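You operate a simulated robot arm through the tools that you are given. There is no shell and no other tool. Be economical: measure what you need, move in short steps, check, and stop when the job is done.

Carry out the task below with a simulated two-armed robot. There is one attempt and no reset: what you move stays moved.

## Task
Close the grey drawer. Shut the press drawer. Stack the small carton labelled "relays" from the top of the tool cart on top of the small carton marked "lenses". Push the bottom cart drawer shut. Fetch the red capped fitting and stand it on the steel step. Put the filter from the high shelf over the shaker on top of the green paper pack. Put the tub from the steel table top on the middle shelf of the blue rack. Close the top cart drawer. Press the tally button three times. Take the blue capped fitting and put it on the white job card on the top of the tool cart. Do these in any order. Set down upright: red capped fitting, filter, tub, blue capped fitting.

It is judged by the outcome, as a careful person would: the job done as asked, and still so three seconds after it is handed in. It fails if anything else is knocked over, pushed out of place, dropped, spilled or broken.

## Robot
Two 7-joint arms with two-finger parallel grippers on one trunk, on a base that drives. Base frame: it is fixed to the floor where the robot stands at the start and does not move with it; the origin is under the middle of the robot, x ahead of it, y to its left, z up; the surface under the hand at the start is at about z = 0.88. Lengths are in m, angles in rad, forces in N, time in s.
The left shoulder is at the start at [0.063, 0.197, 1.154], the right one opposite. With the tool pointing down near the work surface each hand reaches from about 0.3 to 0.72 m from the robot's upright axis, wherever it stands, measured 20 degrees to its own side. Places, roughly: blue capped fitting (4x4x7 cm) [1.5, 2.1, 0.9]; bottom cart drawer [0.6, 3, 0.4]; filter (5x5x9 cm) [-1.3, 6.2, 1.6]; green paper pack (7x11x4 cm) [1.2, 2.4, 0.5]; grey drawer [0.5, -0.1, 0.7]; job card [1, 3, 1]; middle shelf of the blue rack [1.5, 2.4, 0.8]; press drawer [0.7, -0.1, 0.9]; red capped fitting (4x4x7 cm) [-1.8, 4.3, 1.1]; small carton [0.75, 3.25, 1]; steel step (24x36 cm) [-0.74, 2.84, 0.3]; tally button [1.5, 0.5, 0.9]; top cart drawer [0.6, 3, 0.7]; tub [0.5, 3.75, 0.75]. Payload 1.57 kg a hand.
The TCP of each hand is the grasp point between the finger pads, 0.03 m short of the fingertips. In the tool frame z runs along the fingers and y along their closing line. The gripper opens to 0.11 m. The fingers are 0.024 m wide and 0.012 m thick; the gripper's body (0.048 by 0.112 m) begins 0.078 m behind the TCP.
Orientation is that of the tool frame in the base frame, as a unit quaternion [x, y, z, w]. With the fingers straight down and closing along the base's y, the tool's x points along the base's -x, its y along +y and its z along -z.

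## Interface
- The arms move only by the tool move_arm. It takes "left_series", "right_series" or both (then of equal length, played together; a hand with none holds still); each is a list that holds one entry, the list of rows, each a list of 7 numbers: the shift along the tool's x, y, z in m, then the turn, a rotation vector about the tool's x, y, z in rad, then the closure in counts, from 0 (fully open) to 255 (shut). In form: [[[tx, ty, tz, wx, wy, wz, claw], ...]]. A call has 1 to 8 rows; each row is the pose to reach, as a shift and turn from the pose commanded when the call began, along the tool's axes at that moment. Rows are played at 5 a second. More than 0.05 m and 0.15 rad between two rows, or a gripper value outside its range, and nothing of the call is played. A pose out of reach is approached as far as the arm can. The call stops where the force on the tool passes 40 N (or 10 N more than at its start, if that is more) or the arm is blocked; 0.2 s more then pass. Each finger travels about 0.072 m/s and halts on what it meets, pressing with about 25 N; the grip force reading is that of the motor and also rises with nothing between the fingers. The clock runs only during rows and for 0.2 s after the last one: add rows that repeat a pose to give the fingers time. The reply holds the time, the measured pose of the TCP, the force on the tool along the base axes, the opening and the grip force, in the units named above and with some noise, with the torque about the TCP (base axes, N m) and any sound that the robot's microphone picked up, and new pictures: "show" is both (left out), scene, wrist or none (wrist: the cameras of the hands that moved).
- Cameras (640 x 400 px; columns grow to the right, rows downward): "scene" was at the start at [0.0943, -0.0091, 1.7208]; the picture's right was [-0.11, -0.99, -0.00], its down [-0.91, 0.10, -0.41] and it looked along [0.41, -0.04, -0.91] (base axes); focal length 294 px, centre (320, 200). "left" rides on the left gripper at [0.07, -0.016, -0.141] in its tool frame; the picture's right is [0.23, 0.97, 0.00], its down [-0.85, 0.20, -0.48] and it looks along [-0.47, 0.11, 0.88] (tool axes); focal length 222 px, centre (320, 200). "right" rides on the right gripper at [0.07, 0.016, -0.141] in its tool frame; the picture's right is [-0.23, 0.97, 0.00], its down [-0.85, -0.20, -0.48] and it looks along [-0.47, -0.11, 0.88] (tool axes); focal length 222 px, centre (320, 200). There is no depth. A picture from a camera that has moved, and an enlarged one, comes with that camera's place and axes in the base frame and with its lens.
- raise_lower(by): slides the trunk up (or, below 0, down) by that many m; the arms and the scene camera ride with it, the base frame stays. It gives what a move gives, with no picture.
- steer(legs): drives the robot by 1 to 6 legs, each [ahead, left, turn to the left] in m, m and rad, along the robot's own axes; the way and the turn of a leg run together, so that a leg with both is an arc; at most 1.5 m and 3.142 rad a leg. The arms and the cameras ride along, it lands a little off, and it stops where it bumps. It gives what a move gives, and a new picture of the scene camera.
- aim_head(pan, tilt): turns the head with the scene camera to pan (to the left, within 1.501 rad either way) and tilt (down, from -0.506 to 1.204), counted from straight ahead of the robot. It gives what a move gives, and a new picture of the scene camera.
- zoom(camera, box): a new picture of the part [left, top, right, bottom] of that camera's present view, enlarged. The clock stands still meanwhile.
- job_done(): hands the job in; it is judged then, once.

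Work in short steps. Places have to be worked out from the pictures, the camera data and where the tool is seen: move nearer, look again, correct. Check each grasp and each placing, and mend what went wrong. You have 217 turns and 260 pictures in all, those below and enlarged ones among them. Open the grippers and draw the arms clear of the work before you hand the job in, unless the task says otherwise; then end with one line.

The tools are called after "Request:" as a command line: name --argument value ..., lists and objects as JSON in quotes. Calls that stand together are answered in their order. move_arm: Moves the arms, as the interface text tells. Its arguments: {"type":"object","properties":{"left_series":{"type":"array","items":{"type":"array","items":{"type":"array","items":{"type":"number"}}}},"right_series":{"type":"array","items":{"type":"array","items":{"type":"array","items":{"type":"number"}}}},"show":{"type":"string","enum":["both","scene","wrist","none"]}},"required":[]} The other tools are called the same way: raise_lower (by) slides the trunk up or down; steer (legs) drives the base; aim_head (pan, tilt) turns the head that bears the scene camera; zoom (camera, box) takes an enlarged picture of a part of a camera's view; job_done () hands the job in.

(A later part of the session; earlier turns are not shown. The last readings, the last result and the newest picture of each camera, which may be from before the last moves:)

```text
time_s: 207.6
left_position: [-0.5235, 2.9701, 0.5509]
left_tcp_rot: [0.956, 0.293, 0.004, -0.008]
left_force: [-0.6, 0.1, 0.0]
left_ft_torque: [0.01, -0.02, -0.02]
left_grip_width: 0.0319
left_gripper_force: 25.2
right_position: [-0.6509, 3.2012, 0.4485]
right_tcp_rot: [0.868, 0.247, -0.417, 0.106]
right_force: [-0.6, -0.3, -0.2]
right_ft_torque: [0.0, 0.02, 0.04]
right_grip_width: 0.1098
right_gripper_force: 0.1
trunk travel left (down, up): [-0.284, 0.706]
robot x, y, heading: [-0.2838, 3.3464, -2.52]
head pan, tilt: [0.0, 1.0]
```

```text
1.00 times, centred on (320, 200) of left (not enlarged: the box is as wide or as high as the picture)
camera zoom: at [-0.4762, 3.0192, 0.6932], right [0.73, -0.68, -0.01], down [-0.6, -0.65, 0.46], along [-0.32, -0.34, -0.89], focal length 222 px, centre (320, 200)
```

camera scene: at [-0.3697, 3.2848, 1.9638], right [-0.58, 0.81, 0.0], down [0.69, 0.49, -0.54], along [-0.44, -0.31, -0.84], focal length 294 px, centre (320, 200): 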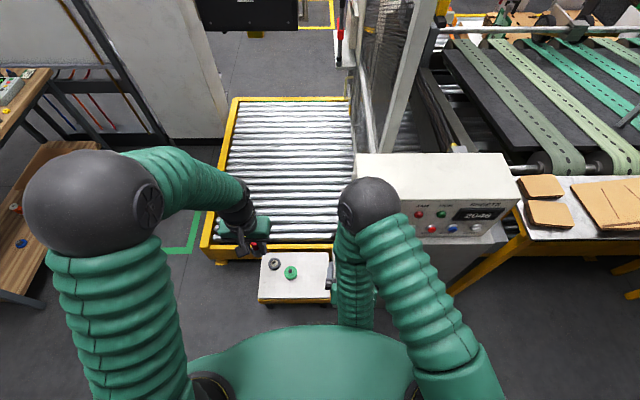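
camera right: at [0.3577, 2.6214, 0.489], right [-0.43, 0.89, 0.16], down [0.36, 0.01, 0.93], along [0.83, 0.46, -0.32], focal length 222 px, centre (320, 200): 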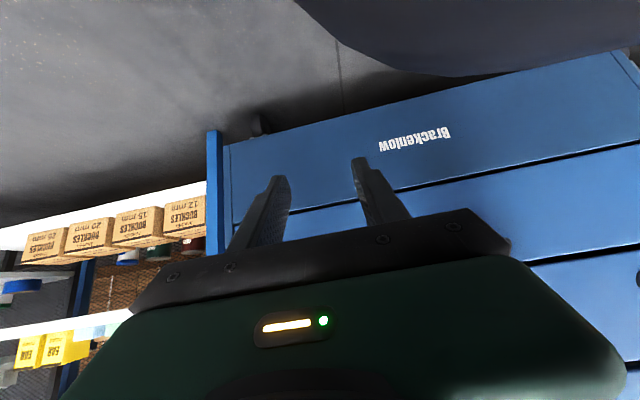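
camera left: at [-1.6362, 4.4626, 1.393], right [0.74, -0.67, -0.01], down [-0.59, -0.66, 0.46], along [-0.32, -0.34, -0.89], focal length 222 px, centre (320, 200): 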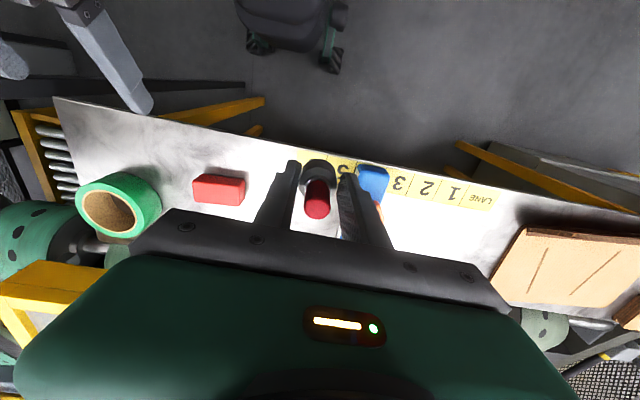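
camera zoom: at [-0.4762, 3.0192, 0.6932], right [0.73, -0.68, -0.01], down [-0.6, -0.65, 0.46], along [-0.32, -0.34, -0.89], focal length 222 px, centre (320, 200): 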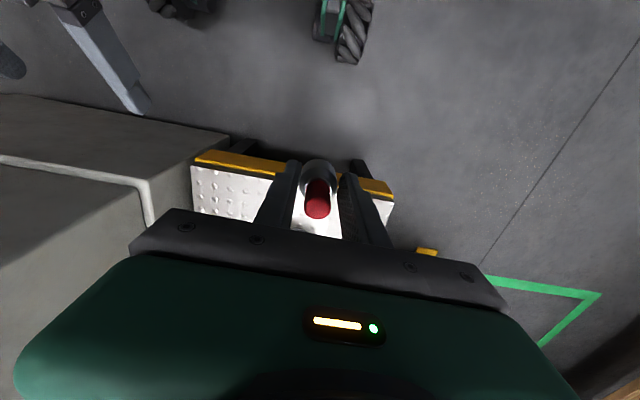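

The step top is z≈0.32, the green item at 0.17 m left. I carry the fitting to 0.645 m ahead, 0.06 m left and start lowering.

Request:
move_arm --left_series '[[[-0.0385, -0.018, 0, 0, 0, 0, 255], [-0.077, -0.036, 0, 0, 0, 0, 255], [-0.1155, -0.0535, 0, 0, 0, 0, 255], [-0.154, -0.0715, 0, 0, 0, 0, 255], [-0.1925, -0.089, 0, 0, 0, 0, 255], [-0.231, -0.107, 0, 0, 0, 0, 255], [-0.231, -0.107, 0.04, 0, 0, 0, 255], [-0.231, -0.107, 0.08, 0, 0, 0, 255]]]' --show "both"

```text
time_s: 209.4
left_position: [-0.7755, 2.9309, 0.4684]
left_tcp_rot: [0.956, 0.293, 0.005, -0.008]
left_force: [-0.1, 0.7, -1.1]
left_ft_torque: [0.03, -0.02, 0.0]
left_grip_width: 0.0318
left_gripper_force: 24.6
right_position: [-0.653, 3.2007, 0.4482]
right_tcp_rot: [0.868, 0.247, -0.417, 0.107]
right_force: [-0.2, 0.4, -0.1]
right_ft_torque: [-0.01, 0.0, 0.01]
right_grip_width: 0.1101
right_gripper_force: 0.1
trunk travel left (down, up): [-0.284, 0.706]
robot x, y, heading: [-0.287, 3.3518, -2.527]
head pan, tilt: [0.0, 1.0]
camera scene: at [-0.371, 3.2868, 1.2637], right [-0.58, 0.81, 0.0], down [0.69, 0.49, -0.54], along [-0.44, -0.31, -0.84], focal length 294 px, centre (320, 200)
camera left: at [-0.7285, 2.9798, 0.6112], right [0.73, -0.68, -0.01], down [-0.6, -0.65, 0.46], along [-0.32, -0.34, -0.89], focal length 222 px, centre (320, 200)
```

scene: 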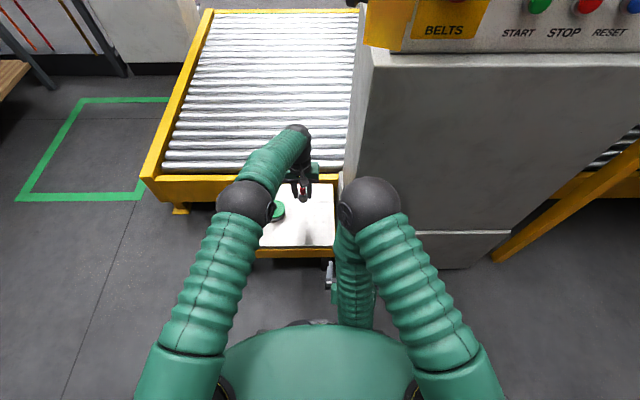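
left: 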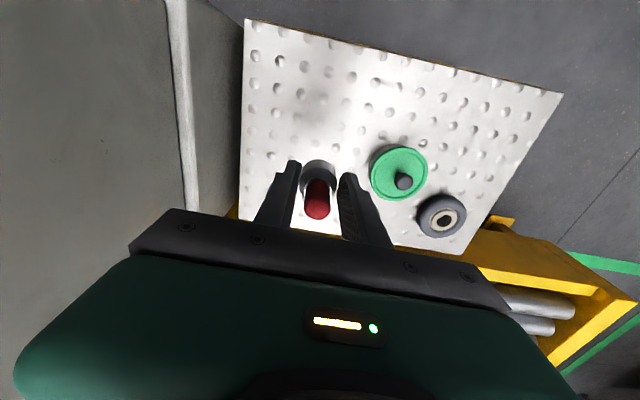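

The landing point on the step is clear of the green disc; I shift 2 cm right and 2 cm nearer, and lower to just above contact.

Request:
move_arm --left_series '[[[0.02, -0.02, 0.03, 0, 0, 0, 255], [0.02, -0.02, 0.065, 0, 0, 0, 255], [0.02, -0.02, 0.09, 0, 0, 0, 255], [0.02, -0.02, 0.096, 0, 0, 0, 255]]]' --show "wrist"

```text
time_s: 210.4
left_position: [-0.7706, 2.9598, 0.3742]
left_tcp_rot: [0.956, 0.293, 0.004, -0.009]
left_force: [-1.2, 0.3, -1.3]
left_ft_torque: [0.01, -0.01, 0.01]
left_grip_width: 0.0318
left_gripper_force: 25.0
right_position: [-0.6532, 3.2012, 0.4477]
right_tcp_rot: [0.868, 0.248, -0.416, 0.107]
right_force: [0.3, 0.3, -0.1]
right_ft_torque: [0.0, 0.02, 0.03]
right_grip_width: 0.1099
right_gripper_force: 0.2
trunk travel left (down, up): [-0.284, 0.706]
robot x, y, heading: [-0.2869, 3.3502, -2.521]
head pan, tilt: [0.0, 1.0]
camera left: at [-0.7222, 3.0094, 0.5163], right [0.73, -0.68, -0.01], down [-0.6, -0.65, 0.47], along [-0.32, -0.34, -0.89], focal length 222 px, centre (320, 200)
```

left: 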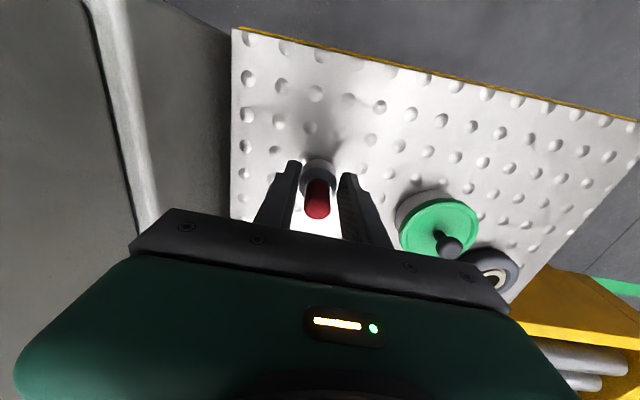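

Still free. I lower in 4 mm steps.

Request:
move_arm --left_series '[[[0, 0, 0.004, 0, 0, 0, 255], [0, 0, 0.008, 0, 0, 0, 255], [0, 0, 0.012, 0, 0, 0, 255]]]' --show "none"

```text
time_s: 211.2
left_position: [-0.77, 2.9601, 0.3616]
left_tcp_rot: [0.956, 0.294, 0.005, -0.008]
left_force: [-0.3, -0.4, -0.1]
left_ft_torque: [0.0, 0.02, -0.02]
left_grip_width: 0.0324
left_gripper_force: 24.9
right_position: [-0.6523, 3.1999, 0.4469]
right_tcp_rot: [0.868, 0.247, -0.418, 0.106]
right_force: [-0.4, 0.5, -0.4]
right_ft_torque: [0.02, 0.0, 0.02]
right_grip_width: 0.1102
right_gripper_force: 0.0
trunk travel left (down, up): [-0.284, 0.706]
robot x, y, heading: [-0.2905, 3.3499, -2.524]
head pan, tilt: [0.0, 1.0]
```

No contact yet; I continue.

Request:
move_arm --left_series '[[[0, 0, 0.003, 0, 0, 0, 255], [0, 0, 0.006, 0, 0, 0, 255], [0, 0, 0.009, 0, 0, 0, 255]]]' --show "wrist"

```text
time_s: 212.0
left_position: [-0.7712, 2.9601, 0.3558]
left_tcp_rot: [0.956, 0.293, 0.001, -0.007]
left_force: [1.4, 0.7, 21.2]
left_ft_torque: [-0.14, 0.11, 0.01]
left_grip_width: 0.0329
left_gripper_force: 24.8
right_position: [-0.6507, 3.2011, 0.4492]
right_tcp_rot: [0.868, 0.247, -0.417, 0.107]
right_force: [0.8, 0.5, -0.5]
right_ft_torque: [0.04, 0.0, -0.03]
right_grip_width: 0.1099
right_gripper_force: 0.0
trunk travel left (down, up): [-0.284, 0.706]
robot x, y, heading: [-0.289, 3.3511, -2.52]
head pan, tilt: [0.0, 1.0]
camera left: at [-0.7223, 3.01, 0.498], right [0.73, -0.68, -0.01], down [-0.59, -0.65, 0.47], along [-0.33, -0.34, -0.88], focal length 222 px, centre (320, 200)
```

left: 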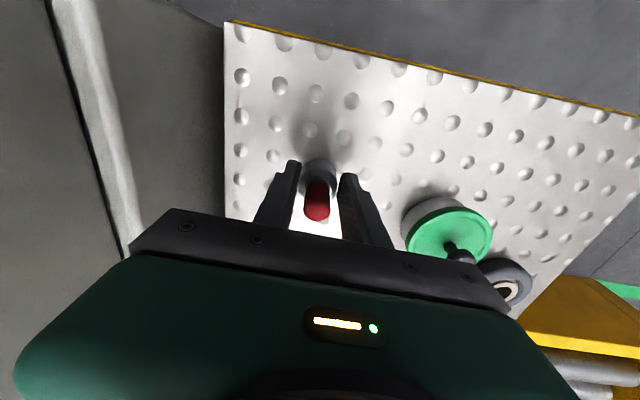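

Contact (21 N). I relieve, open partly, and rise straight up.

Request:
move_arm --left_series '[[[0, 0, -0.004, 0, 0, 0, 255], [0, 0, -0.004, 0, 0, 0, 150], [0, 0, -0.004, 0, 0, 0, 120], [0, 0, -0.004, 0, 0, 0, 120], [0, 0, -0.045, 0, 0, 0, 120], [0, 0, -0.09, 0, 0, 0, 120], [0, 0, -0.135, 0, 0, 0, 60]]]' --show "wrist"

```text
time_s: 213.6
left_position: [-0.7697, 2.959, 0.4871]
left_tcp_rot: [0.956, 0.294, 0.005, -0.008]
left_force: [-0.4, 0.7, 0.6]
left_ft_torque: [0.01, 0.03, 0.03]
left_grip_width: 0.0842
left_gripper_force: 0.0
right_position: [-0.6522, 3.2004, 0.4485]
right_tcp_rot: [0.868, 0.246, -0.417, 0.106]
right_force: [0.3, 0.2, 1.0]
right_ft_torque: [0.0, -0.02, -0.04]
right_grip_width: 0.1099
right_gripper_force: 0.1
trunk travel left (down, up): [-0.284, 0.706]
robot x, y, heading: [-0.2909, 3.348, -2.522]
head pan, tilt: [0.0, 1.0]
camera left: at [-0.7216, 3.0077, 0.6304], right [0.73, -0.68, -0.01], down [-0.6, -0.65, 0.46], along [-0.32, -0.34, -0.89], focal length 222 px, centre (320, 200)
```

left: 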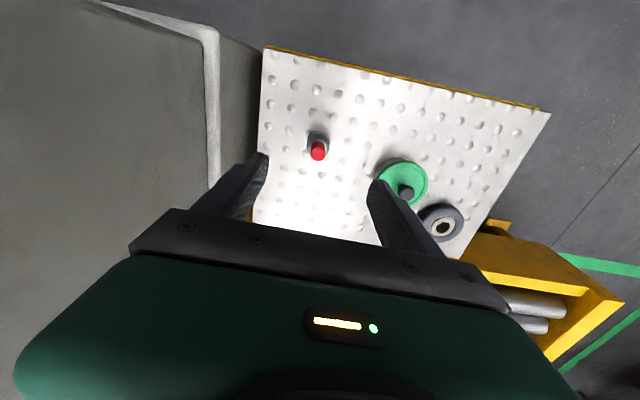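

The red fitting stands on the step. I lift clear, retract the left hand, and raise the trunk.

Request:
move_arm --left_series '[[[0, 0, -0.045, 0, 0, 0, 0], [0, 0.02, -0.09, 0, 0, 0, 0], [0.045, 0.04, -0.1, 0, 0, 0, 0], [0.09, 0.06, -0.1, 0, 0, 0, 0], [0.13, 0.08, -0.1, 0, 0, 0, 0], [0.17, 0.1, -0.1, 0, 0, 0, 0], [0.2, 0.12, -0.1, 0, 0, 0, 0]]]' --show "none"

Request:
raise_lower --by 0.4

Request:
raise_lower --by 0.3

Request:
zoom --camera "scene" --box '[180, 200, 380, 320]'

```text
refused: row 3 steps farther than a row can; nothing moved
```

```text
time_s: 217.4
left_position: [-0.7703, 2.9572, 0.8871]
left_tcp_rot: [0.956, 0.293, 0.003, -0.009]
left_force: [-0.3, 0.6, -0.4]
left_ft_torque: [-0.01, 0.02, -0.01]
left_grip_width: 0.0842
left_gripper_force: 0.1
right_position: [-0.6543, 3.1995, 0.8481]
right_tcp_rot: [0.868, 0.246, -0.418, 0.107]
right_force: [-0.4, -0.2, -0.1]
right_ft_torque: [0.01, 0.01, 0.02]
right_grip_width: 0.1102
right_gripper_force: 0.0
trunk travel left (down, up): [-0.684, 0.306]
robot x, y, heading: [-0.2875, 3.3495, -2.524]
head pan, tilt: [0.0, 1.0]
```

```text
time_s: 220.4
left_position: [-0.7703, 2.9577, 1.1866]
left_tcp_rot: [0.956, 0.294, 0.004, -0.008]
left_force: [0.2, 0.1, 0.0]
left_ft_torque: [-0.02, -0.03, 0.0]
left_grip_width: 0.0841
left_gripper_force: 0.0
right_position: [-0.6538, 3.1993, 1.1485]
right_tcp_rot: [0.868, 0.245, -0.418, 0.106]
right_force: [-0.7, 0.7, -0.6]
right_ft_torque: [-0.02, -0.03, 0.02]
right_grip_width: 0.1099
right_gripper_force: 0.1
trunk travel left (down, up): [-0.984, 0.006]
robot x, y, heading: [-0.2896, 3.3513, -2.521]
head pan, tilt: [0.0, 1.0]
```

```text
3.20 times, centred on (280, 260) of scene
camera zoom: at [-0.3719, 3.2864, 1.9637], right [-0.58, 0.81, 0.0], down [0.69, 0.49, -0.54], along [-0.44, -0.31, -0.84], focal length 942 px, centre (448, 8)
```

zoom: 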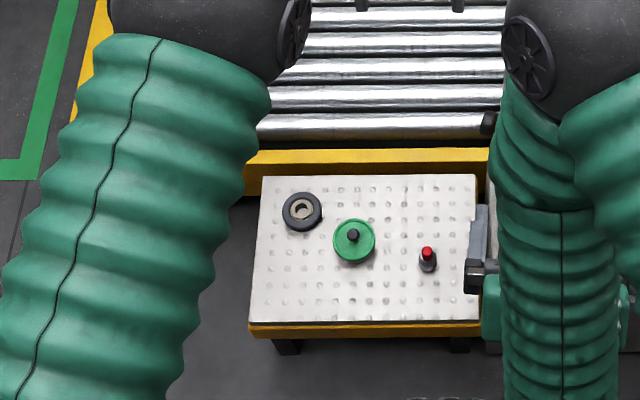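

The red fitting stands upright on the step. I retract the left hand toward the body.

Request:
move_arm --left_series '[[[0.03, 0.02, -0.01, 0, 0, 0, 0], [0.065, 0.042, -0.02, 0, 0, 0, 0], [0.1, 0.065, -0.03, 0, 0, 0, 0], [0.135, 0.088, -0.04, 0, 0, 0, 0], [0.17, 0.11, -0.045, 0, 0, 0, 0], [0.2, 0.13, -0.05, 0, 0, 0, 0]]]' --show "none"

```text
time_s: 221.8
left_position: [-0.5291, 2.9602, 1.2391]
left_tcp_rot: [0.956, 0.293, 0.003, -0.008]
left_force: [1.0, 0.2, 0.9]
left_ft_torque: [-0.02, 0.07, 0.01]
left_grip_width: 0.1101
left_gripper_force: 0.0
right_position: [-0.6514, 3.2001, 1.1488]
right_tcp_rot: [0.868, 0.246, -0.418, 0.106]
right_force: [0.5, -0.5, -0.7]
right_ft_torque: [0.0, 0.0, 0.05]
right_grip_width: 0.1103
right_gripper_force: 0.0
trunk travel left (down, up): [-0.984, 0.006]
robot x, y, heading: [-0.2864, 3.3495, -2.524]
head pan, tilt: [0.0, 1.0]
```

I turn around to face the other side of the aisle and drive along to the shaker stand.

Request:
steer --legs '[[0, 0, 3.14], [0, 1.4, 0], [0, 1.3, 0]]'

Request:
aim_head --pan 0.2 --tilt 0.3

```text
time_s: 242.3
left_position: [-1.6107, 5.9442, 1.2393]
left_tcp_rot: [-0.297, 0.955, -0.007, -0.004]
left_force: [0.2, 0.3, 0.5]
left_ft_torque: [-0.01, 0.0, -0.01]
left_grip_width: 0.1098
left_gripper_force: 0.0
right_position: [-1.4853, 5.7044, 1.1475]
right_tcp_rot: [-0.25, 0.868, 0.105, 0.416]
right_force: [0.4, -0.2, 0.1]
right_ft_torque: [0.02, -0.02, 0.03]
right_grip_width: 0.1102
right_gripper_force: 0.0
trunk travel left (down, up): [-0.984, 0.006]
robot x, y, heading: [-1.8496, 5.558, 0.626]
head pan, tilt: [0.0, 1.0]
camera scene: at [-1.7667, 5.6132, 1.9638], right [0.59, -0.81, 0.0], down [-0.68, -0.49, -0.54], along [0.44, 0.32, -0.84], focal length 294 px, centre (320, 200)
```

scene: 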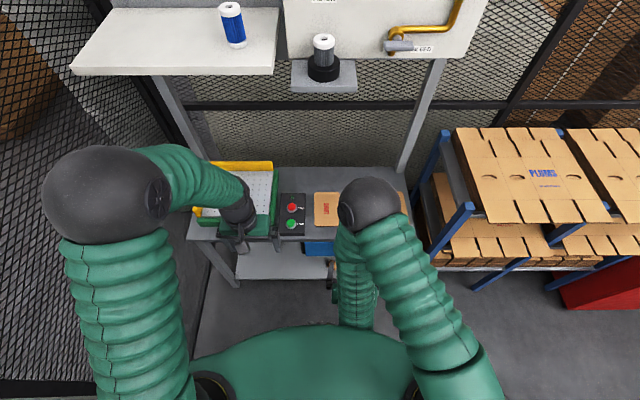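

```text
time_s: 243.3
left_position: [-1.6112, 5.9444, 1.2389]
left_tcp_rot: [-0.296, 0.955, -0.008, -0.004]
left_force: [0.1, 0.3, 0.0]
left_ft_torque: [-0.01, 0.0, 0.03]
left_grip_width: 0.1099
left_gripper_force: 0.0
right_position: [-1.4852, 5.7055, 1.1483]
right_tcp_rot: [-0.248, 0.867, 0.105, 0.419]
right_force: [-0.1, 0.1, 0.6]
right_ft_torque: [0.01, 0.01, 0.01]
right_grip_width: 0.1101
right_gripper_force: 0.1
trunk travel left (down, up): [-0.984, 0.006]
robot x, y, heading: [-1.8537, 5.5559, 0.628]
head pan, tilt: [0.201, 0.3]
camera scene: at [-1.7612, 5.6429, 2.0232], right [0.74, -0.68, 0.0], down [-0.2, -0.22, -0.95], along [0.65, 0.7, -0.3], focal length 294 px, centre (320, 200)
```

scene: 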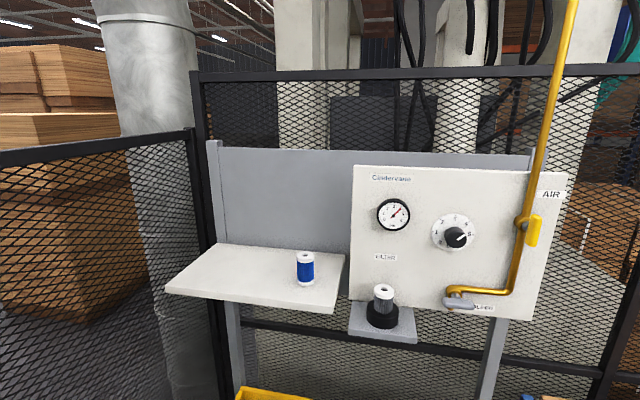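

The blue filter stands on the white high shelf at about (-1.30, 6.204), shelf z≈1.55, 0.83 m ahead and 0.20 m left. I raise the left hand to that height, tilting it nearly horizontal.

Request:
move_arm --left_series '[[[-0.005, 0.003, -0.046, 0, -0.149, 0, 0], [-0.01, 0.006, -0.092, 0, -0.298, 0, 0], [-0.015, 0.01, -0.138, 0, -0.447, 0, 0], [-0.02, 0.013, -0.184, 0, -0.596, 0, 0], [-0.025, 0.016, -0.23, 0, -0.745, 0, 0], [-0.03, 0.02, -0.276, 0, -0.894, 0, 0], [-0.035, 0.023, -0.322, 0, -1.043, 0, 0], [-0.04, 0.026, -0.365, 0, -1.19, 0, 0]]]' --show "wrist"

```text
time_s: 245.1
left_position: [-1.5834, 6.0204, 1.5288]
left_tcp_rot: [-0.25, 0.793, 0.158, 0.533]
left_force: [0.2, 0.7, -0.8]
left_ft_torque: [0.01, -0.03, -0.01]
left_grip_width: 0.1099
left_gripper_force: 0.0
left hand out of reach, approached as far as the arm can: row 6, 7, 8
right_position: [-1.485, 5.7059, 1.1485]
right_tcp_rot: [-0.248, 0.867, 0.106, 0.419]
right_force: [-0.6, 0.1, -0.4]
right_ft_torque: [0.0, 0.03, -0.01]
right_grip_width: 0.1102
right_gripper_force: 0.0
trunk travel left (down, up): [-0.984, 0.006]
robot x, y, heading: [-1.8529, 5.5589, 0.628]
head pan, tilt: [0.201, 0.3]
camera left: at [-1.7051, 5.9174, 1.5193], right [-0.62, 0.75, -0.22], down [-0.22, 0.11, 0.97], along [0.75, 0.65, 0.09], focal length 222 px, centre (320, 200)
```

left: 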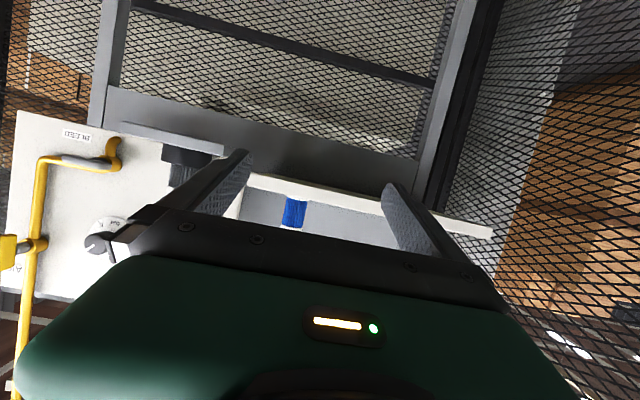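

The hand reached z 1.53 (limit of reach so close in). I extend forward 0.1 m at the same height and re-measure.

Request:
move_arm --left_series '[[[-0.015, 0, 0.037, 0, 0, 0, 0], [-0.03, 0, 0.074, 0, 0, 0, 0], [-0.038, 0, 0.092, 0, 0, 0, 0], [-0.038, 0, 0.092, 0, 0, 0, 0]]]' --show "both"

```text
time_s: 246.1
left_position: [-1.5059, 6.0738, 1.529]
left_tcp_rot: [-0.25, 0.792, 0.16, 0.533]
left_force: [0.6, 0.2, 0.3]
left_ft_torque: [-0.02, 0.02, 0.0]
left_grip_width: 0.1101
left_gripper_force: 0.0
right_position: [-1.4879, 5.7058, 1.15]
right_tcp_rot: [-0.248, 0.866, 0.107, 0.421]
right_force: [0.1, -0.3, 0.6]
right_ft_torque: [0.0, -0.03, -0.01]
right_grip_width: 0.1102
right_gripper_force: 0.0
trunk travel left (down, up): [-0.984, 0.006]
robot x, y, heading: [-1.8518, 5.5547, 0.629]
head pan, tilt: [0.201, 0.3]
camera scene: at [-1.7653, 5.6409, 2.0236], right [0.74, -0.68, 0.0], down [-0.2, -0.22, -0.96], along [0.65, 0.7, -0.3], focal length 294 px, centre (320, 200)
camera left: at [-1.6263, 5.9703, 1.52], right [-0.62, 0.75, -0.22], down [-0.22, 0.11, 0.97], along [0.75, 0.65, 0.1], focal length 222 px, centre (320, 200)
```

scene: 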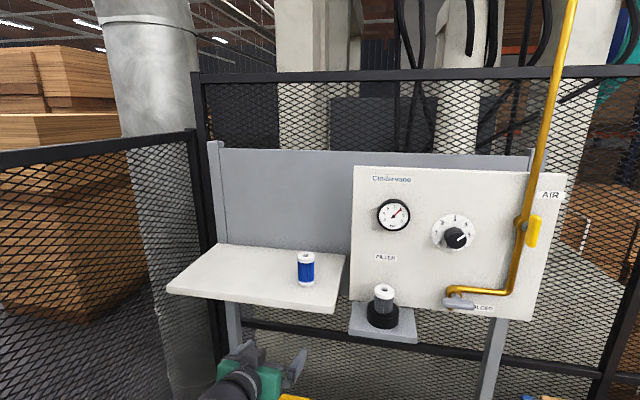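
left: 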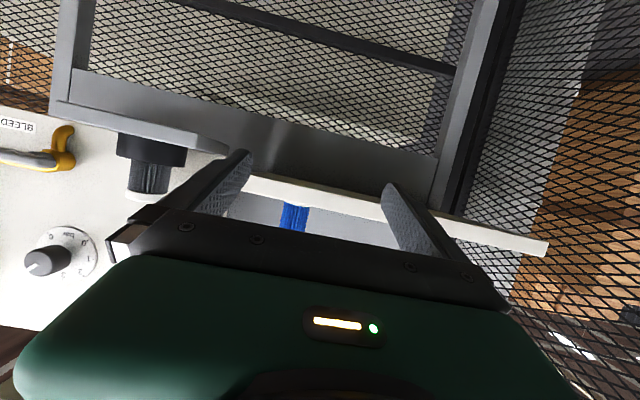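

I raise the hand 7.5 cm to grip height.

Request:
move_arm --left_series '[[[-0.024, 0, -0.01, 0, 0, 0, 0], [-0.047, 0, -0.02, 0, 0, 0, 0], [-0.07, 0, -0.029, 0, 0, 0, 0], [-0.07, 0, -0.029, 0, 0, 0, 0]]]' --show "both"

```text
time_s: 247.1
left_position: [-1.5021, 6.0766, 1.6034]
left_tcp_rot: [-0.25, 0.793, 0.159, 0.532]
left_force: [0.1, -0.4, 0.6]
left_ft_torque: [0.02, -0.03, 0.01]
left_grip_width: 0.11
left_gripper_force: 0.1
right_position: [-1.4869, 5.7071, 1.1484]
right_tcp_rot: [-0.249, 0.867, 0.106, 0.418]
right_force: [0.6, -0.3, 0.1]
right_ft_torque: [0.02, -0.01, 0.02]
right_grip_width: 0.11
right_gripper_force: 0.0
trunk travel left (down, up): [-0.984, 0.006]
robot x, y, heading: [-1.854, 5.553, 0.628]
head pan, tilt: [0.201, 0.3]
camera scene: at [-1.7615, 5.6436, 2.0232], right [0.74, -0.68, 0.0], down [-0.2, -0.22, -0.95], along [0.65, 0.7, -0.3], focal length 294 px, centre (320, 200)
camera left: at [-1.6222, 5.9739, 1.5938], right [-0.62, 0.75, -0.22], down [-0.21, 0.11, 0.97], along [0.75, 0.65, 0.09], focal length 222 px, centre (320, 200)
```

scene: 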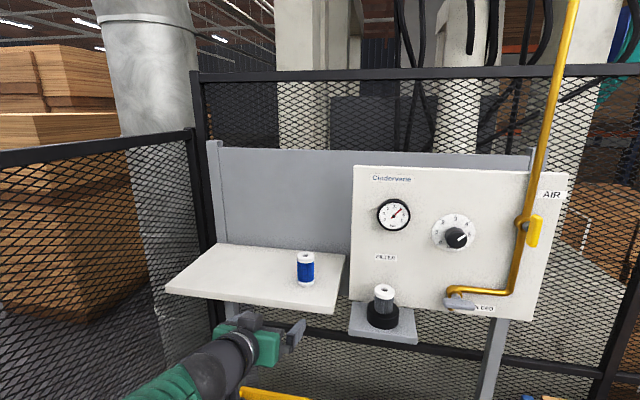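
left: 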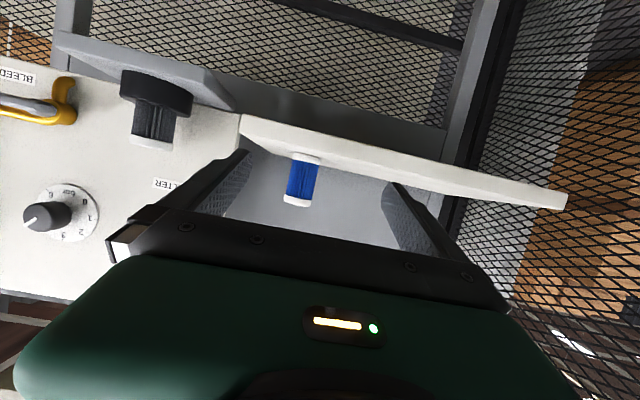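

The filter spans z≈1.56–1.65 and lies 0.236 m further ahead, 2 cm to the right. I advance and close on it.

Request:
move_arm --left_series '[[[-0.018, -0.006, 0.0436, 0, 0, 0, 50], [-0.036, -0.012, 0.0872, 0, 0, 0, 50], [-0.054, -0.019, 0.1308, 0, 0, 0, 50], [-0.072, -0.019, 0.1744, 0, 0, 0, 50]]]' --show "wrist"

```text
time_s: 248.1
left_position: [-1.3308, 6.1686, 1.6035]
left_tcp_rot: [-0.249, 0.794, 0.16, 0.531]
left_force: [0.3, 0.0, -0.2]
left_ft_torque: [0.0, 0.0, -0.03]
left_grip_width: 0.0883
left_gripper_force: 0.0
right_position: [-1.4822, 5.707, 1.1484]
right_tcp_rot: [-0.248, 0.866, 0.107, 0.42]
right_force: [0.4, -0.2, 0.5]
right_ft_torque: [0.0, 0.01, -0.01]
right_grip_width: 0.11
right_gripper_force: 0.1
trunk travel left (down, up): [-0.984, 0.006]
robot x, y, heading: [-1.854, 5.5519, 0.627]
head pan, tilt: [0.201, 0.3]
camera left: at [-1.4527, 6.0652, 1.594], right [-0.62, 0.75, -0.22], down [-0.21, 0.11, 0.97], along [0.75, 0.65, 0.09], focal length 222 px, centre (320, 200)
```

left: 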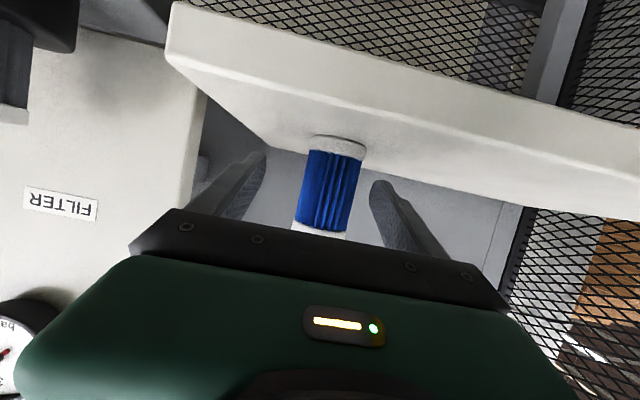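

The filter is between the fingers; I advance the last 4.5 cm and close.

Request:
move_arm --left_series '[[[-0.009, 0.003, 0.021, 0, 0, 0, 50], [-0.0172, 0.005, 0.0416, 0, 0, 0, 50], [-0.0172, 0.005, 0.0416, 0, 0, 0, 255], [-0.0172, 0.005, 0.0416, 0, 0, 0, 255], [-0.0172, 0.005, 0.0416, 0, 0, 0, 255]]]' --show "wrist"

```text
time_s: 249.3
left_position: [-1.3017, 6.1974, 1.6051]
left_tcp_rot: [-0.251, 0.793, 0.16, 0.532]
left_force: [0.1, -0.3, -1.4]
left_ft_torque: [0.0, 0.02, 0.0]
left_grip_width: 0.0473
left_gripper_force: 25.4
right_position: [-1.4841, 5.7054, 1.1494]
right_tcp_rot: [-0.248, 0.866, 0.106, 0.42]
right_force: [0.0, 0.1, 0.4]
right_ft_torque: [0.05, 0.01, 0.05]
right_grip_width: 0.1099
right_gripper_force: 0.1
trunk travel left (down, up): [-0.984, 0.006]
robot x, y, heading: [-1.8548, 5.5578, 0.626]
head pan, tilt: [0.201, 0.3]
camera left: at [-1.4211, 6.0939, 1.5946], right [-0.62, 0.75, -0.22], down [-0.22, 0.11, 0.97], along [0.75, 0.65, 0.09], focal length 222 px, centre (320, 200)
```

left: 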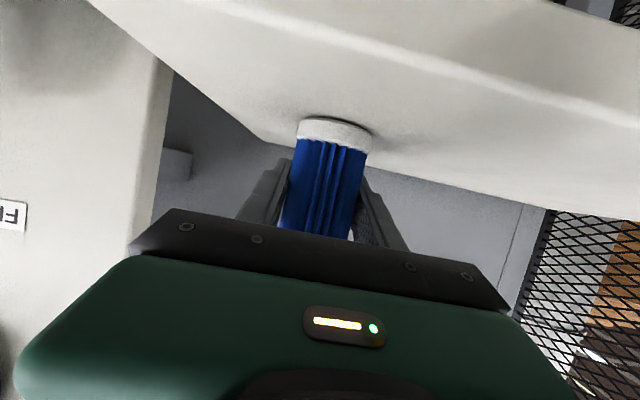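

Held at 0.047 m. I lift 4 cm and draw straight back.

Request:
move_arm --left_series '[[[-0.019, 0, -0.008, 0, 0, 0, 255], [-0.037, 0, -0.015, 0, 0, 0, 255], [-0.019, 0, -0.059, 0, 0, 0, 255], [-0.001, 0, -0.103, 0, 0, 0, 255], [0.017, 0, -0.147, 0, 0, 0, 255], [0.035, 0, -0.19, 0, 0, 0, 255], [0.053, 0, -0.233, 0, 0, 0, 255]]]' --show "wrist"

```text
time_s: 250.9
left_position: [-1.4967, 6.0621, 1.6431]
left_tcp_rot: [-0.249, 0.794, 0.158, 0.531]
left_force: [0.0, -0.5, -0.8]
left_ft_torque: [0.01, 0.01, 0.02]
left_grip_width: 0.0473
left_gripper_force: 24.8
right_position: [-1.4896, 5.7099, 1.1497]
right_tcp_rot: [-0.25, 0.866, 0.11, 0.419]
right_force: [0.4, 0.7, -0.6]
right_ft_torque: [0.0, -0.04, -0.02]
right_grip_width: 0.1103
right_gripper_force: 0.1
trunk travel left (down, up): [-0.984, 0.006]
robot x, y, heading: [-1.8518, 5.5526, 0.625]
head pan, tilt: [0.201, 0.3]
camera left: at [-1.6184, 5.9591, 1.6342], right [-0.62, 0.75, -0.22], down [-0.21, 0.11, 0.97], along [0.76, 0.65, 0.09], focal length 222 px, centre (320, 200)
```

left: 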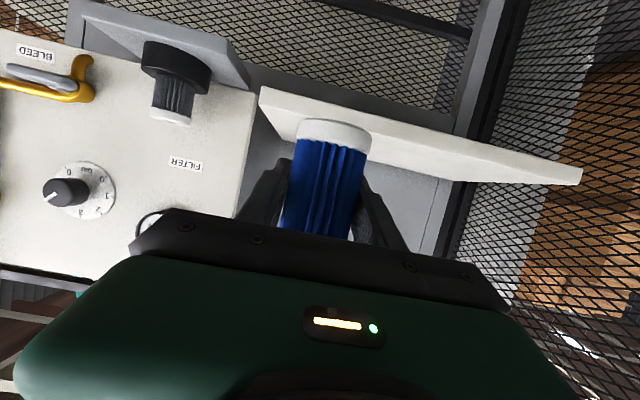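

The filter is safely held upright. I lower and draw the hand in to a compact carrying pose.

Request:
move_arm --left_series '[[[0.047, 0, 0.006, 0, 0, 0, 255], [0.094, 0, 0.012, 0, 0, 0, 255], [0.141, 0, 0.018, 0, 0, 0, 255], [0.188, 0, 0.024, 0, 0, 0, 255], [0.235, 0, 0.03, 0, 0, 0, 255], [0.282, 0, 0.036, 0, 0, 0, 255], [0.329, 0, 0.042, 0, 0, 0, 255], [0.375, 0, 0.048, 0, 0, 0, 255]]]' --show "none"

```text
time_s: 252.7
left_position: [-1.5236, 6.0066, 1.3697]
left_tcp_rot: [-0.284, 0.729, 0.106, 0.613]
left_force: [-0.2, 0.1, -0.7]
left_ft_torque: [0.0, -0.01, 0.01]
left_grip_width: 0.0475
left_gripper_force: 25.2
left hand out of reach, approached as far as the arm can: row 5, 6, 7, 8
right_position: [-1.4849, 5.7065, 1.1561]
right_tcp_rot: [-0.245, 0.866, 0.106, 0.423]
right_force: [0.4, 0.3, 1.1]
right_ft_torque: [-0.03, -0.03, 0.01]
right_grip_width: 0.1104
right_gripper_force: 0.1
trunk travel left (down, up): [-0.984, 0.006]
robot x, y, heading: [-1.8534, 5.5526, 0.627]
head pan, tilt: [0.201, 0.3]
stopped in row 8 (left hand): the arm was blocked; the commanded pose is now the measured one
```

The arm met a joint limit and the hand's tilt changed slightly; I'll restore the grasp orientation before placing. Now I drive back along the aisle to the blue rack.

Request:
steer --legs '[[-0.05, 0, 0], [0, -1.5, 0], [0, -1.5, 0], [0, -1.5, 0]]'

Request:
aim_head --pan 0.15 --tilt 0.85

Request:
zoom --camera "left" --box '[0, 0, 640, 400]'

```text
time_s: 274.7
left_position: [1.0683, 2.3384, 1.3657]
left_tcp_rot: [-0.287, 0.729, 0.107, 0.612]
left_force: [0.3, -0.2, -1.5]
left_ft_torque: [0.04, -0.04, -0.02]
left_grip_width: 0.0471
left_gripper_force: 24.1
right_position: [1.109, 2.0388, 1.153]
right_tcp_rot: [-0.248, 0.865, 0.108, 0.423]
right_force: [-1.0, 0.2, 1.0]
right_ft_torque: [-0.02, -0.04, 0.02]
right_grip_width: 0.1102
right_gripper_force: 0.1
trunk travel left (down, up): [-0.984, 0.006]
robot x, y, heading: [0.7455, 1.8819, 0.632]
head pan, tilt: [0.201, 0.3]
camera scene: at [0.8333, 1.9741, 2.0262], right [0.74, -0.67, 0.0], down [-0.2, -0.22, -0.95], along [0.64, 0.71, -0.3], focal length 294 px, centre (320, 200)
```

scene: 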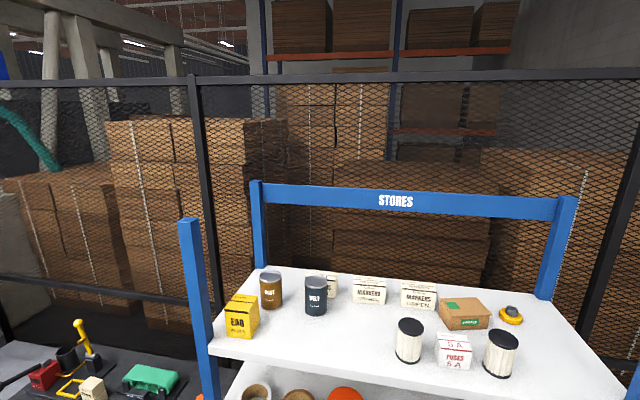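

```text
time_s: 275.7
left_position: [1.0697, 2.3377, 1.3683]
left_tcp_rot: [-0.289, 0.724, 0.107, 0.617]
left_force: [0.6, 0.6, -1.1]
left_ft_torque: [0.01, -0.03, 0.0]
left_grip_width: 0.0472
left_gripper_force: 24.6
right_position: [1.1112, 2.0367, 1.1522]
right_tcp_rot: [-0.246, 0.865, 0.109, 0.425]
right_force: [-0.1, 1.2, -0.3]
right_ft_torque: [0.02, -0.01, 0.0]
right_grip_width: 0.1101
right_gripper_force: 0.1
trunk travel left (down, up): [-0.984, 0.006]
robot x, y, heading: [0.7434, 1.8829, 0.63]
head pan, tilt: [0.15, 0.85]
camera scene: at [0.8274, 1.9579, 1.9755], right [0.7, -0.71, 0.0], down [-0.53, -0.53, -0.66], along [0.47, 0.46, -0.75], focal length 294 px, centre (320, 200)
```

scene: 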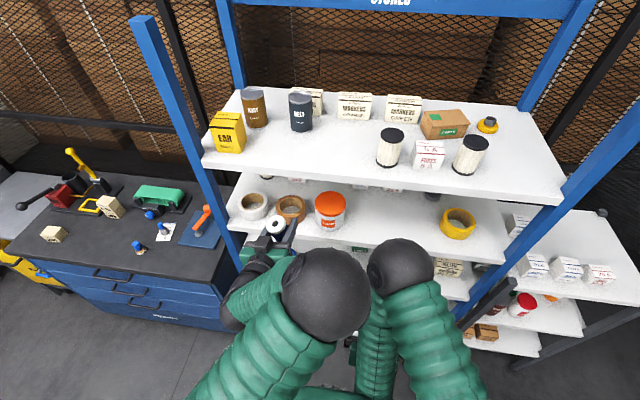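

```text
1.00 times, centred on (320, 200) of left (not enlarged: the box is as wide or as high as the picture)
camera zoom: at [0.9559, 2.2314, 1.3363], right [-0.55, 0.72, -0.42], down [-0.45, 0.16, 0.88], along [0.7, 0.67, 0.23], focal length 222 px, centre (320, 200)
```

zoom: 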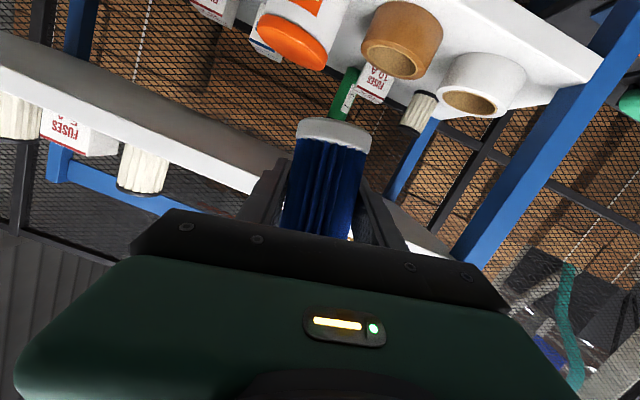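

The hand is about 15 cm in front of the shelves. I back off 8 cm more and lower the trunk 0.7 m to the fourth-shelf level.

Request:
steer --legs '[[-0.08, -0.04, -0.005]]'

Request:
raise_lower --by -0.4

Request:
raise_lower --by -0.3

Request:
zoom --camera "scene" --box '[0, 0, 640, 400]'

Request:
zoom --camera "left" --box '[0, 0, 640, 400]'

```text
time_s: 276.8
left_position: [1.033, 2.2762, 1.3615]
left_tcp_rot: [-0.293, 0.725, 0.105, 0.614]
left_force: [0.1, 1.5, -1.7]
left_ft_torque: [0.03, -0.05, -0.1]
left_grip_width: 0.0469
left_gripper_force: 24.7
right_position: [1.0727, 1.9738, 1.149]
right_tcp_rot: [-0.245, 0.866, 0.106, 0.422]
right_force: [0.0, 0.9, -0.8]
right_ft_torque: [-0.11, 0.05, -0.1]
right_grip_width: 0.1102
right_gripper_force: 0.0
trunk travel left (down, up): [-0.984, 0.006]
robot x, y, heading: [0.7041, 1.8063, 0.628]
head pan, tilt: [0.15, 0.85]
camera scene: at [0.7971, 1.8974, 1.975], right [0.7, -0.71, 0.0], down [-0.54, -0.53, -0.65], along [0.47, 0.45, -0.76], focal length 294 px, centre (320, 200)
```

scene: 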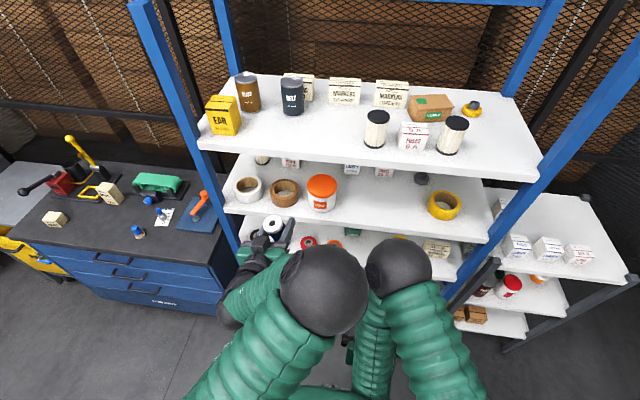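

```text
time_s: 278.0
left_position: [1.0256, 2.2769, 1.3537]
left_tcp_rot: [-0.322, 0.664, 0.08, 0.67]
left_force: [-0.3, -0.4, -1.4]
left_ft_torque: [0.0, -0.01, -0.03]
left_grip_width: 0.0471
left_gripper_force: 25.4
right_position: [1.0618, 1.9716, 1.084]
right_tcp_rot: [-0.241, 0.862, 0.115, 0.431]
right_force: [-0.5, 0.0, 0.0]
right_ft_torque: [0.06, -0.03, 0.01]
right_grip_width: 0.1101
right_gripper_force: 0.2
trunk travel left (down, up): [-0.915, 0.075]
robot x, y, heading: [0.701, 1.8053, 0.625]
head pan, tilt: [0.15, 0.85]
stopped: the arm was blocked; the commanded pose is now the measured one
```

```text
time_s: 279.2
left_position: [1.0326, 2.2718, 1.327]
left_tcp_rot: [-0.341, 0.608, 0.048, 0.715]
left_force: [-0.6, 0.3, -1.8]
left_ft_torque: [0.0, -0.02, 0.03]
left_grip_width: 0.0472
left_gripper_force: 25.0
right_position: [1.0668, 1.9673, 1.0014]
right_tcp_rot: [-0.239, 0.862, 0.117, 0.432]
right_force: [-0.5, -0.9, -0.1]
right_ft_torque: [-0.03, 0.01, 0.03]
right_grip_width: 0.1101
right_gripper_force: 0.1
trunk travel left (down, up): [-0.833, 0.157]
robot x, y, heading: [0.7037, 1.8065, 0.627]
head pan, tilt: [0.15, 0.85]
stopped: the arm was blocked; the commanded pose is now the measured one
```

```text
1.00 times, centred on (320, 200) of scene (not enlarged: the box is as wide or as high as the picture)
camera zoom: at [0.7874, 1.8768, 1.8212], right [0.7, -0.71, 0.0], down [-0.54, -0.53, -0.66], along [0.47, 0.46, -0.75], focal length 294 px, centre (320, 200)
```

zoom: 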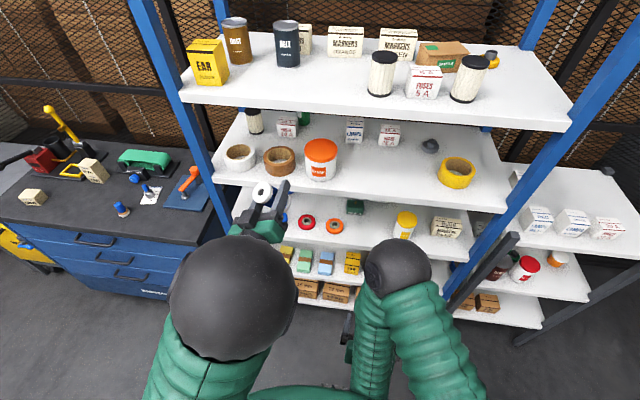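

```text
1.00 times, centred on (320, 200) of left (not enlarged: the box is as wide or as high as the picture)
camera zoom: at [0.9391, 2.1582, 1.2682], right [-0.41, 0.67, -0.62], down [-0.72, 0.19, 0.67], along [0.57, 0.72, 0.4], focal length 222 px, centre (320, 200)
```

zoom: 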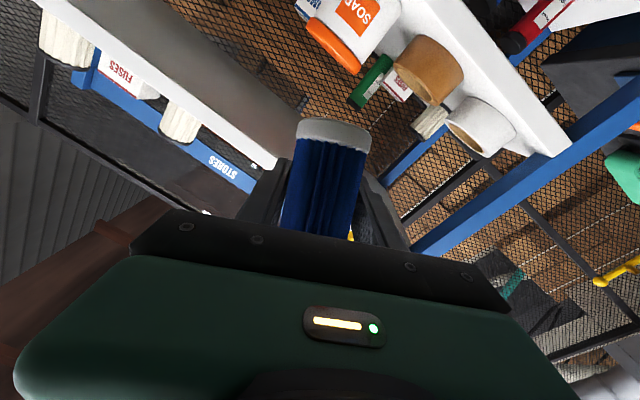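

Folding in so close blocked the left arm and rolled the filter by ~30°. I restore the grasp orientation (rotation worked out from the quaternions) while extending 10 cm forward, which gives the arm room.

Request:
move_arm --left_series '[[[-0.0045, -0.0012, 0.017, -0.0195, 0.068, 0.07, 255], [-0.009, -0.0024, 0.0335, -0.039, 0.136, 0.14, 255], [-0.0134, -0.0036, 0.0503, -0.0585, 0.2045, 0.21, 255], [-0.018, -0.0048, 0.067, -0.078, 0.273, 0.28, 255], [-0.0223, -0.006, 0.084, -0.0975, 0.341, 0.35, 255], [-0.0267, -0.0072, 0.1006, -0.117, 0.409, 0.42, 255], [-0.0267, -0.0072, 0.1006, -0.117, 0.409, 0.42, 255]]]' --show "both"

```text
time_s: 280.8
left_position: [1.1128, 2.3319, 1.3582]
left_tcp_rot: [-0.248, 0.796, 0.16, 0.529]
left_force: [0.6, 0.4, -1.2]
left_ft_torque: [0.02, -0.02, 0.01]
left_grip_width: 0.0473
left_gripper_force: 24.6
right_position: [1.0654, 1.9688, 1.004]
right_tcp_rot: [-0.239, 0.862, 0.116, 0.431]
right_force: [0.5, -0.2, -0.3]
right_ft_torque: [0.01, 0.03, 0.0]
right_grip_width: 0.1101
right_gripper_force: 0.0
trunk travel left (down, up): [-0.833, 0.157]
robot x, y, heading: [0.7006, 1.8086, 0.625]
head pan, tilt: [0.15, 0.85]
camera scene: at [0.7849, 1.8804, 1.8243], right [0.7, -0.71, 0.0], down [-0.54, -0.53, -0.66], along [0.47, 0.46, -0.75], focal length 294 px, centre (320, 200)
camera left: at [0.9919, 2.2293, 1.3494], right [-0.62, 0.75, -0.22], down [-0.21, 0.11, 0.97], along [0.76, 0.65, 0.09], focal length 222 px, centre (320, 200)
```

scene: 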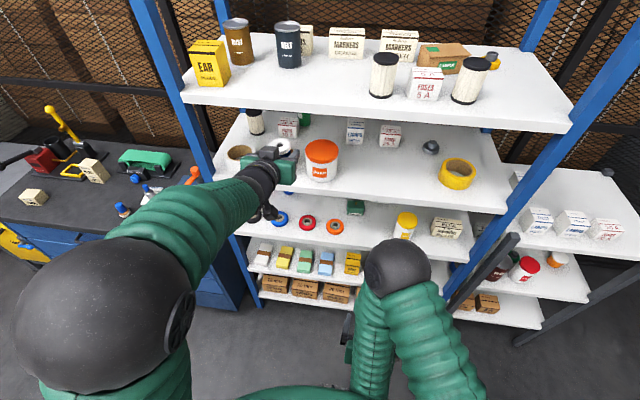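
left: 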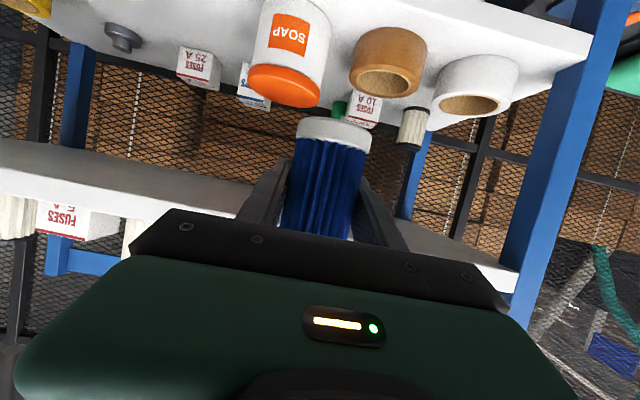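

Orientation is restored exactly and the arm is unfolded. The hand is ~12 cm in front of the rack, so I lower the trunk 0.4 m and check.

Request:
raise_lower --by -0.4

```text
time_s: 284.7
left_position: [1.1127, 2.3311, 0.9583]
left_tcp_rot: [-0.248, 0.795, 0.16, 0.53]
left_force: [-0.1, 0.5, -1.8]
left_ft_torque: [-0.01, -0.02, -0.02]
left_grip_width: 0.0472
left_gripper_force: 25.0
right_position: [1.0637, 1.969, 0.6048]
right_tcp_rot: [-0.24, 0.861, 0.117, 0.432]
right_force: [-0.2, -1.6, 0.2]
right_ft_torque: [0.0, 0.01, 0.0]
right_grip_width: 0.1098
right_gripper_force: 0.0
trunk travel left (down, up): [-0.433, 0.557]
robot x, y, heading: [0.7001, 1.8067, 0.624]
head pan, tilt: [0.15, 0.85]
```

The arm rides rigidly now. I lower a further 0.18 m (keeping the right hand well off the floor) and look.

Request:
raise_lower --by -0.18

Request:
zoom --camera "scene" --box '[0, 0, 640, 400]'

Request:
zoom --camera "left" --box '[0, 0, 640, 400]'

```text
time_s: 286.7
left_position: [1.1131, 2.3314, 0.7774]
left_tcp_rot: [-0.248, 0.795, 0.159, 0.531]
left_force: [-0.5, -0.3, -1.3]
left_ft_torque: [0.01, 0.02, -0.02]
left_grip_width: 0.0474
left_gripper_force: 25.3
right_position: [1.0651, 1.9689, 0.4236]
right_tcp_rot: [-0.24, 0.862, 0.117, 0.431]
right_force: [0.4, 0.5, 0.6]
right_ft_torque: [0.02, -0.01, 0.0]
right_grip_width: 0.1099
right_gripper_force: 0.0
trunk travel left (down, up): [-0.253, 0.737]
robot x, y, heading: [0.6994, 1.807, 0.623]
head pan, tilt: [0.15, 0.85]
```

```text
1.00 times, centred on (320, 200) of scene (not enlarged: the box is as wide or as high as the picture)
camera zoom: at [0.7839, 1.8794, 1.2444], right [0.7, -0.71, 0.0], down [-0.54, -0.53, -0.66], along [0.47, 0.46, -0.75], focal length 294 px, centre (320, 200)
```

zoom: 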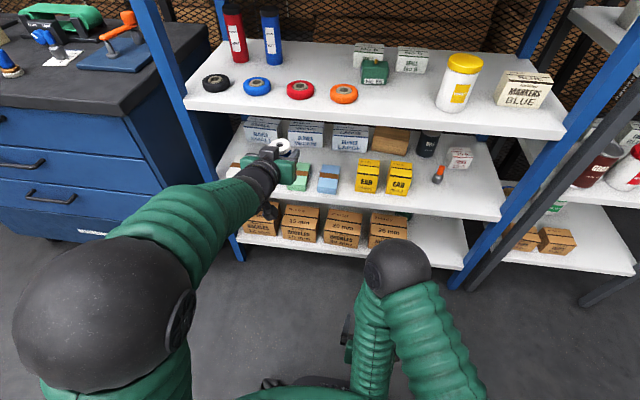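

```text
1.00 times, centred on (320, 200) of left (not enlarged: the box is as wide or as high as the picture)
camera zoom: at [0.9914, 2.2285, 0.7693], right [-0.62, 0.75, -0.22], down [-0.21, 0.11, 0.97], along [0.76, 0.65, 0.09], focal length 222 px, centre (320, 200)
```

zoom: 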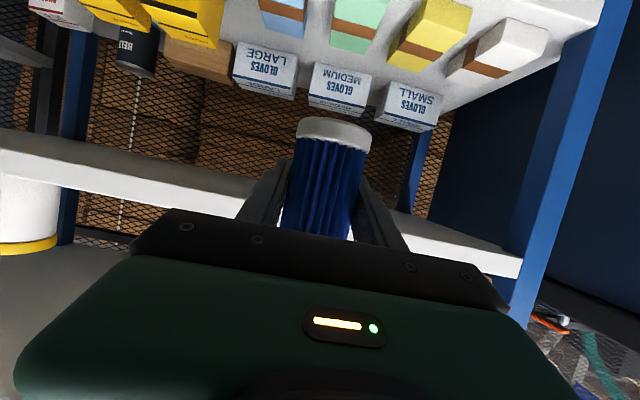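

The green pack is ahead, with glove boxes behind it. I lower the hand 11 cm more in front of the shelf and look again.

Request:
move_arm --left_series '[[[0.034, 0, 0.014, 0, 0, 0, 255], [0.068, 0, 0.028, 0, 0, 0, 255], [0.1016, 0, 0.042, 0, 0, 0, 255]]]' --show "both"

```text
time_s: 287.5
left_position: [1.1118, 2.3294, 0.6683]
left_tcp_rot: [-0.249, 0.795, 0.16, 0.529]
left_force: [0.8, -0.5, -1.9]
left_ft_torque: [0.01, 0.07, 0.01]
left_grip_width: 0.0473
left_gripper_force: 25.2
right_position: [1.0641, 1.9686, 0.4236]
right_tcp_rot: [-0.24, 0.863, 0.116, 0.43]
right_force: [0.5, 0.7, -0.2]
right_ft_torque: [0.0, -0.04, -0.01]
right_grip_width: 0.1102
right_gripper_force: 0.1
trunk travel left (down, up): [-0.253, 0.737]
robot x, y, heading: [0.7019, 1.8075, 0.629]
head pan, tilt: [0.15, 0.85]
camera scene: at [0.7846, 1.8801, 1.2443], right [0.7, -0.71, 0.0], down [-0.54, -0.53, -0.66], along [0.47, 0.46, -0.75], focal length 294 px, centre (320, 200)
camera left: at [0.9914, 2.2276, 0.6594], right [-0.62, 0.75, -0.22], down [-0.21, 0.11, 0.97], along [0.76, 0.65, 0.09], focal length 222 px, centre (320, 200)
```

scene: 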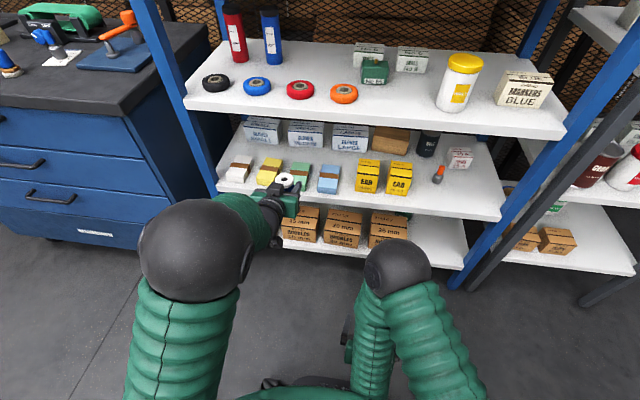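
left: 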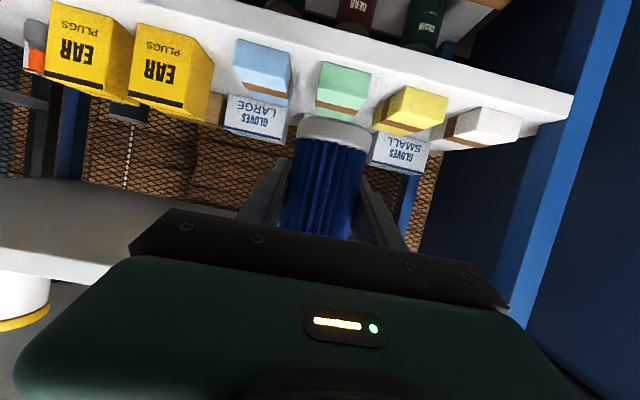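

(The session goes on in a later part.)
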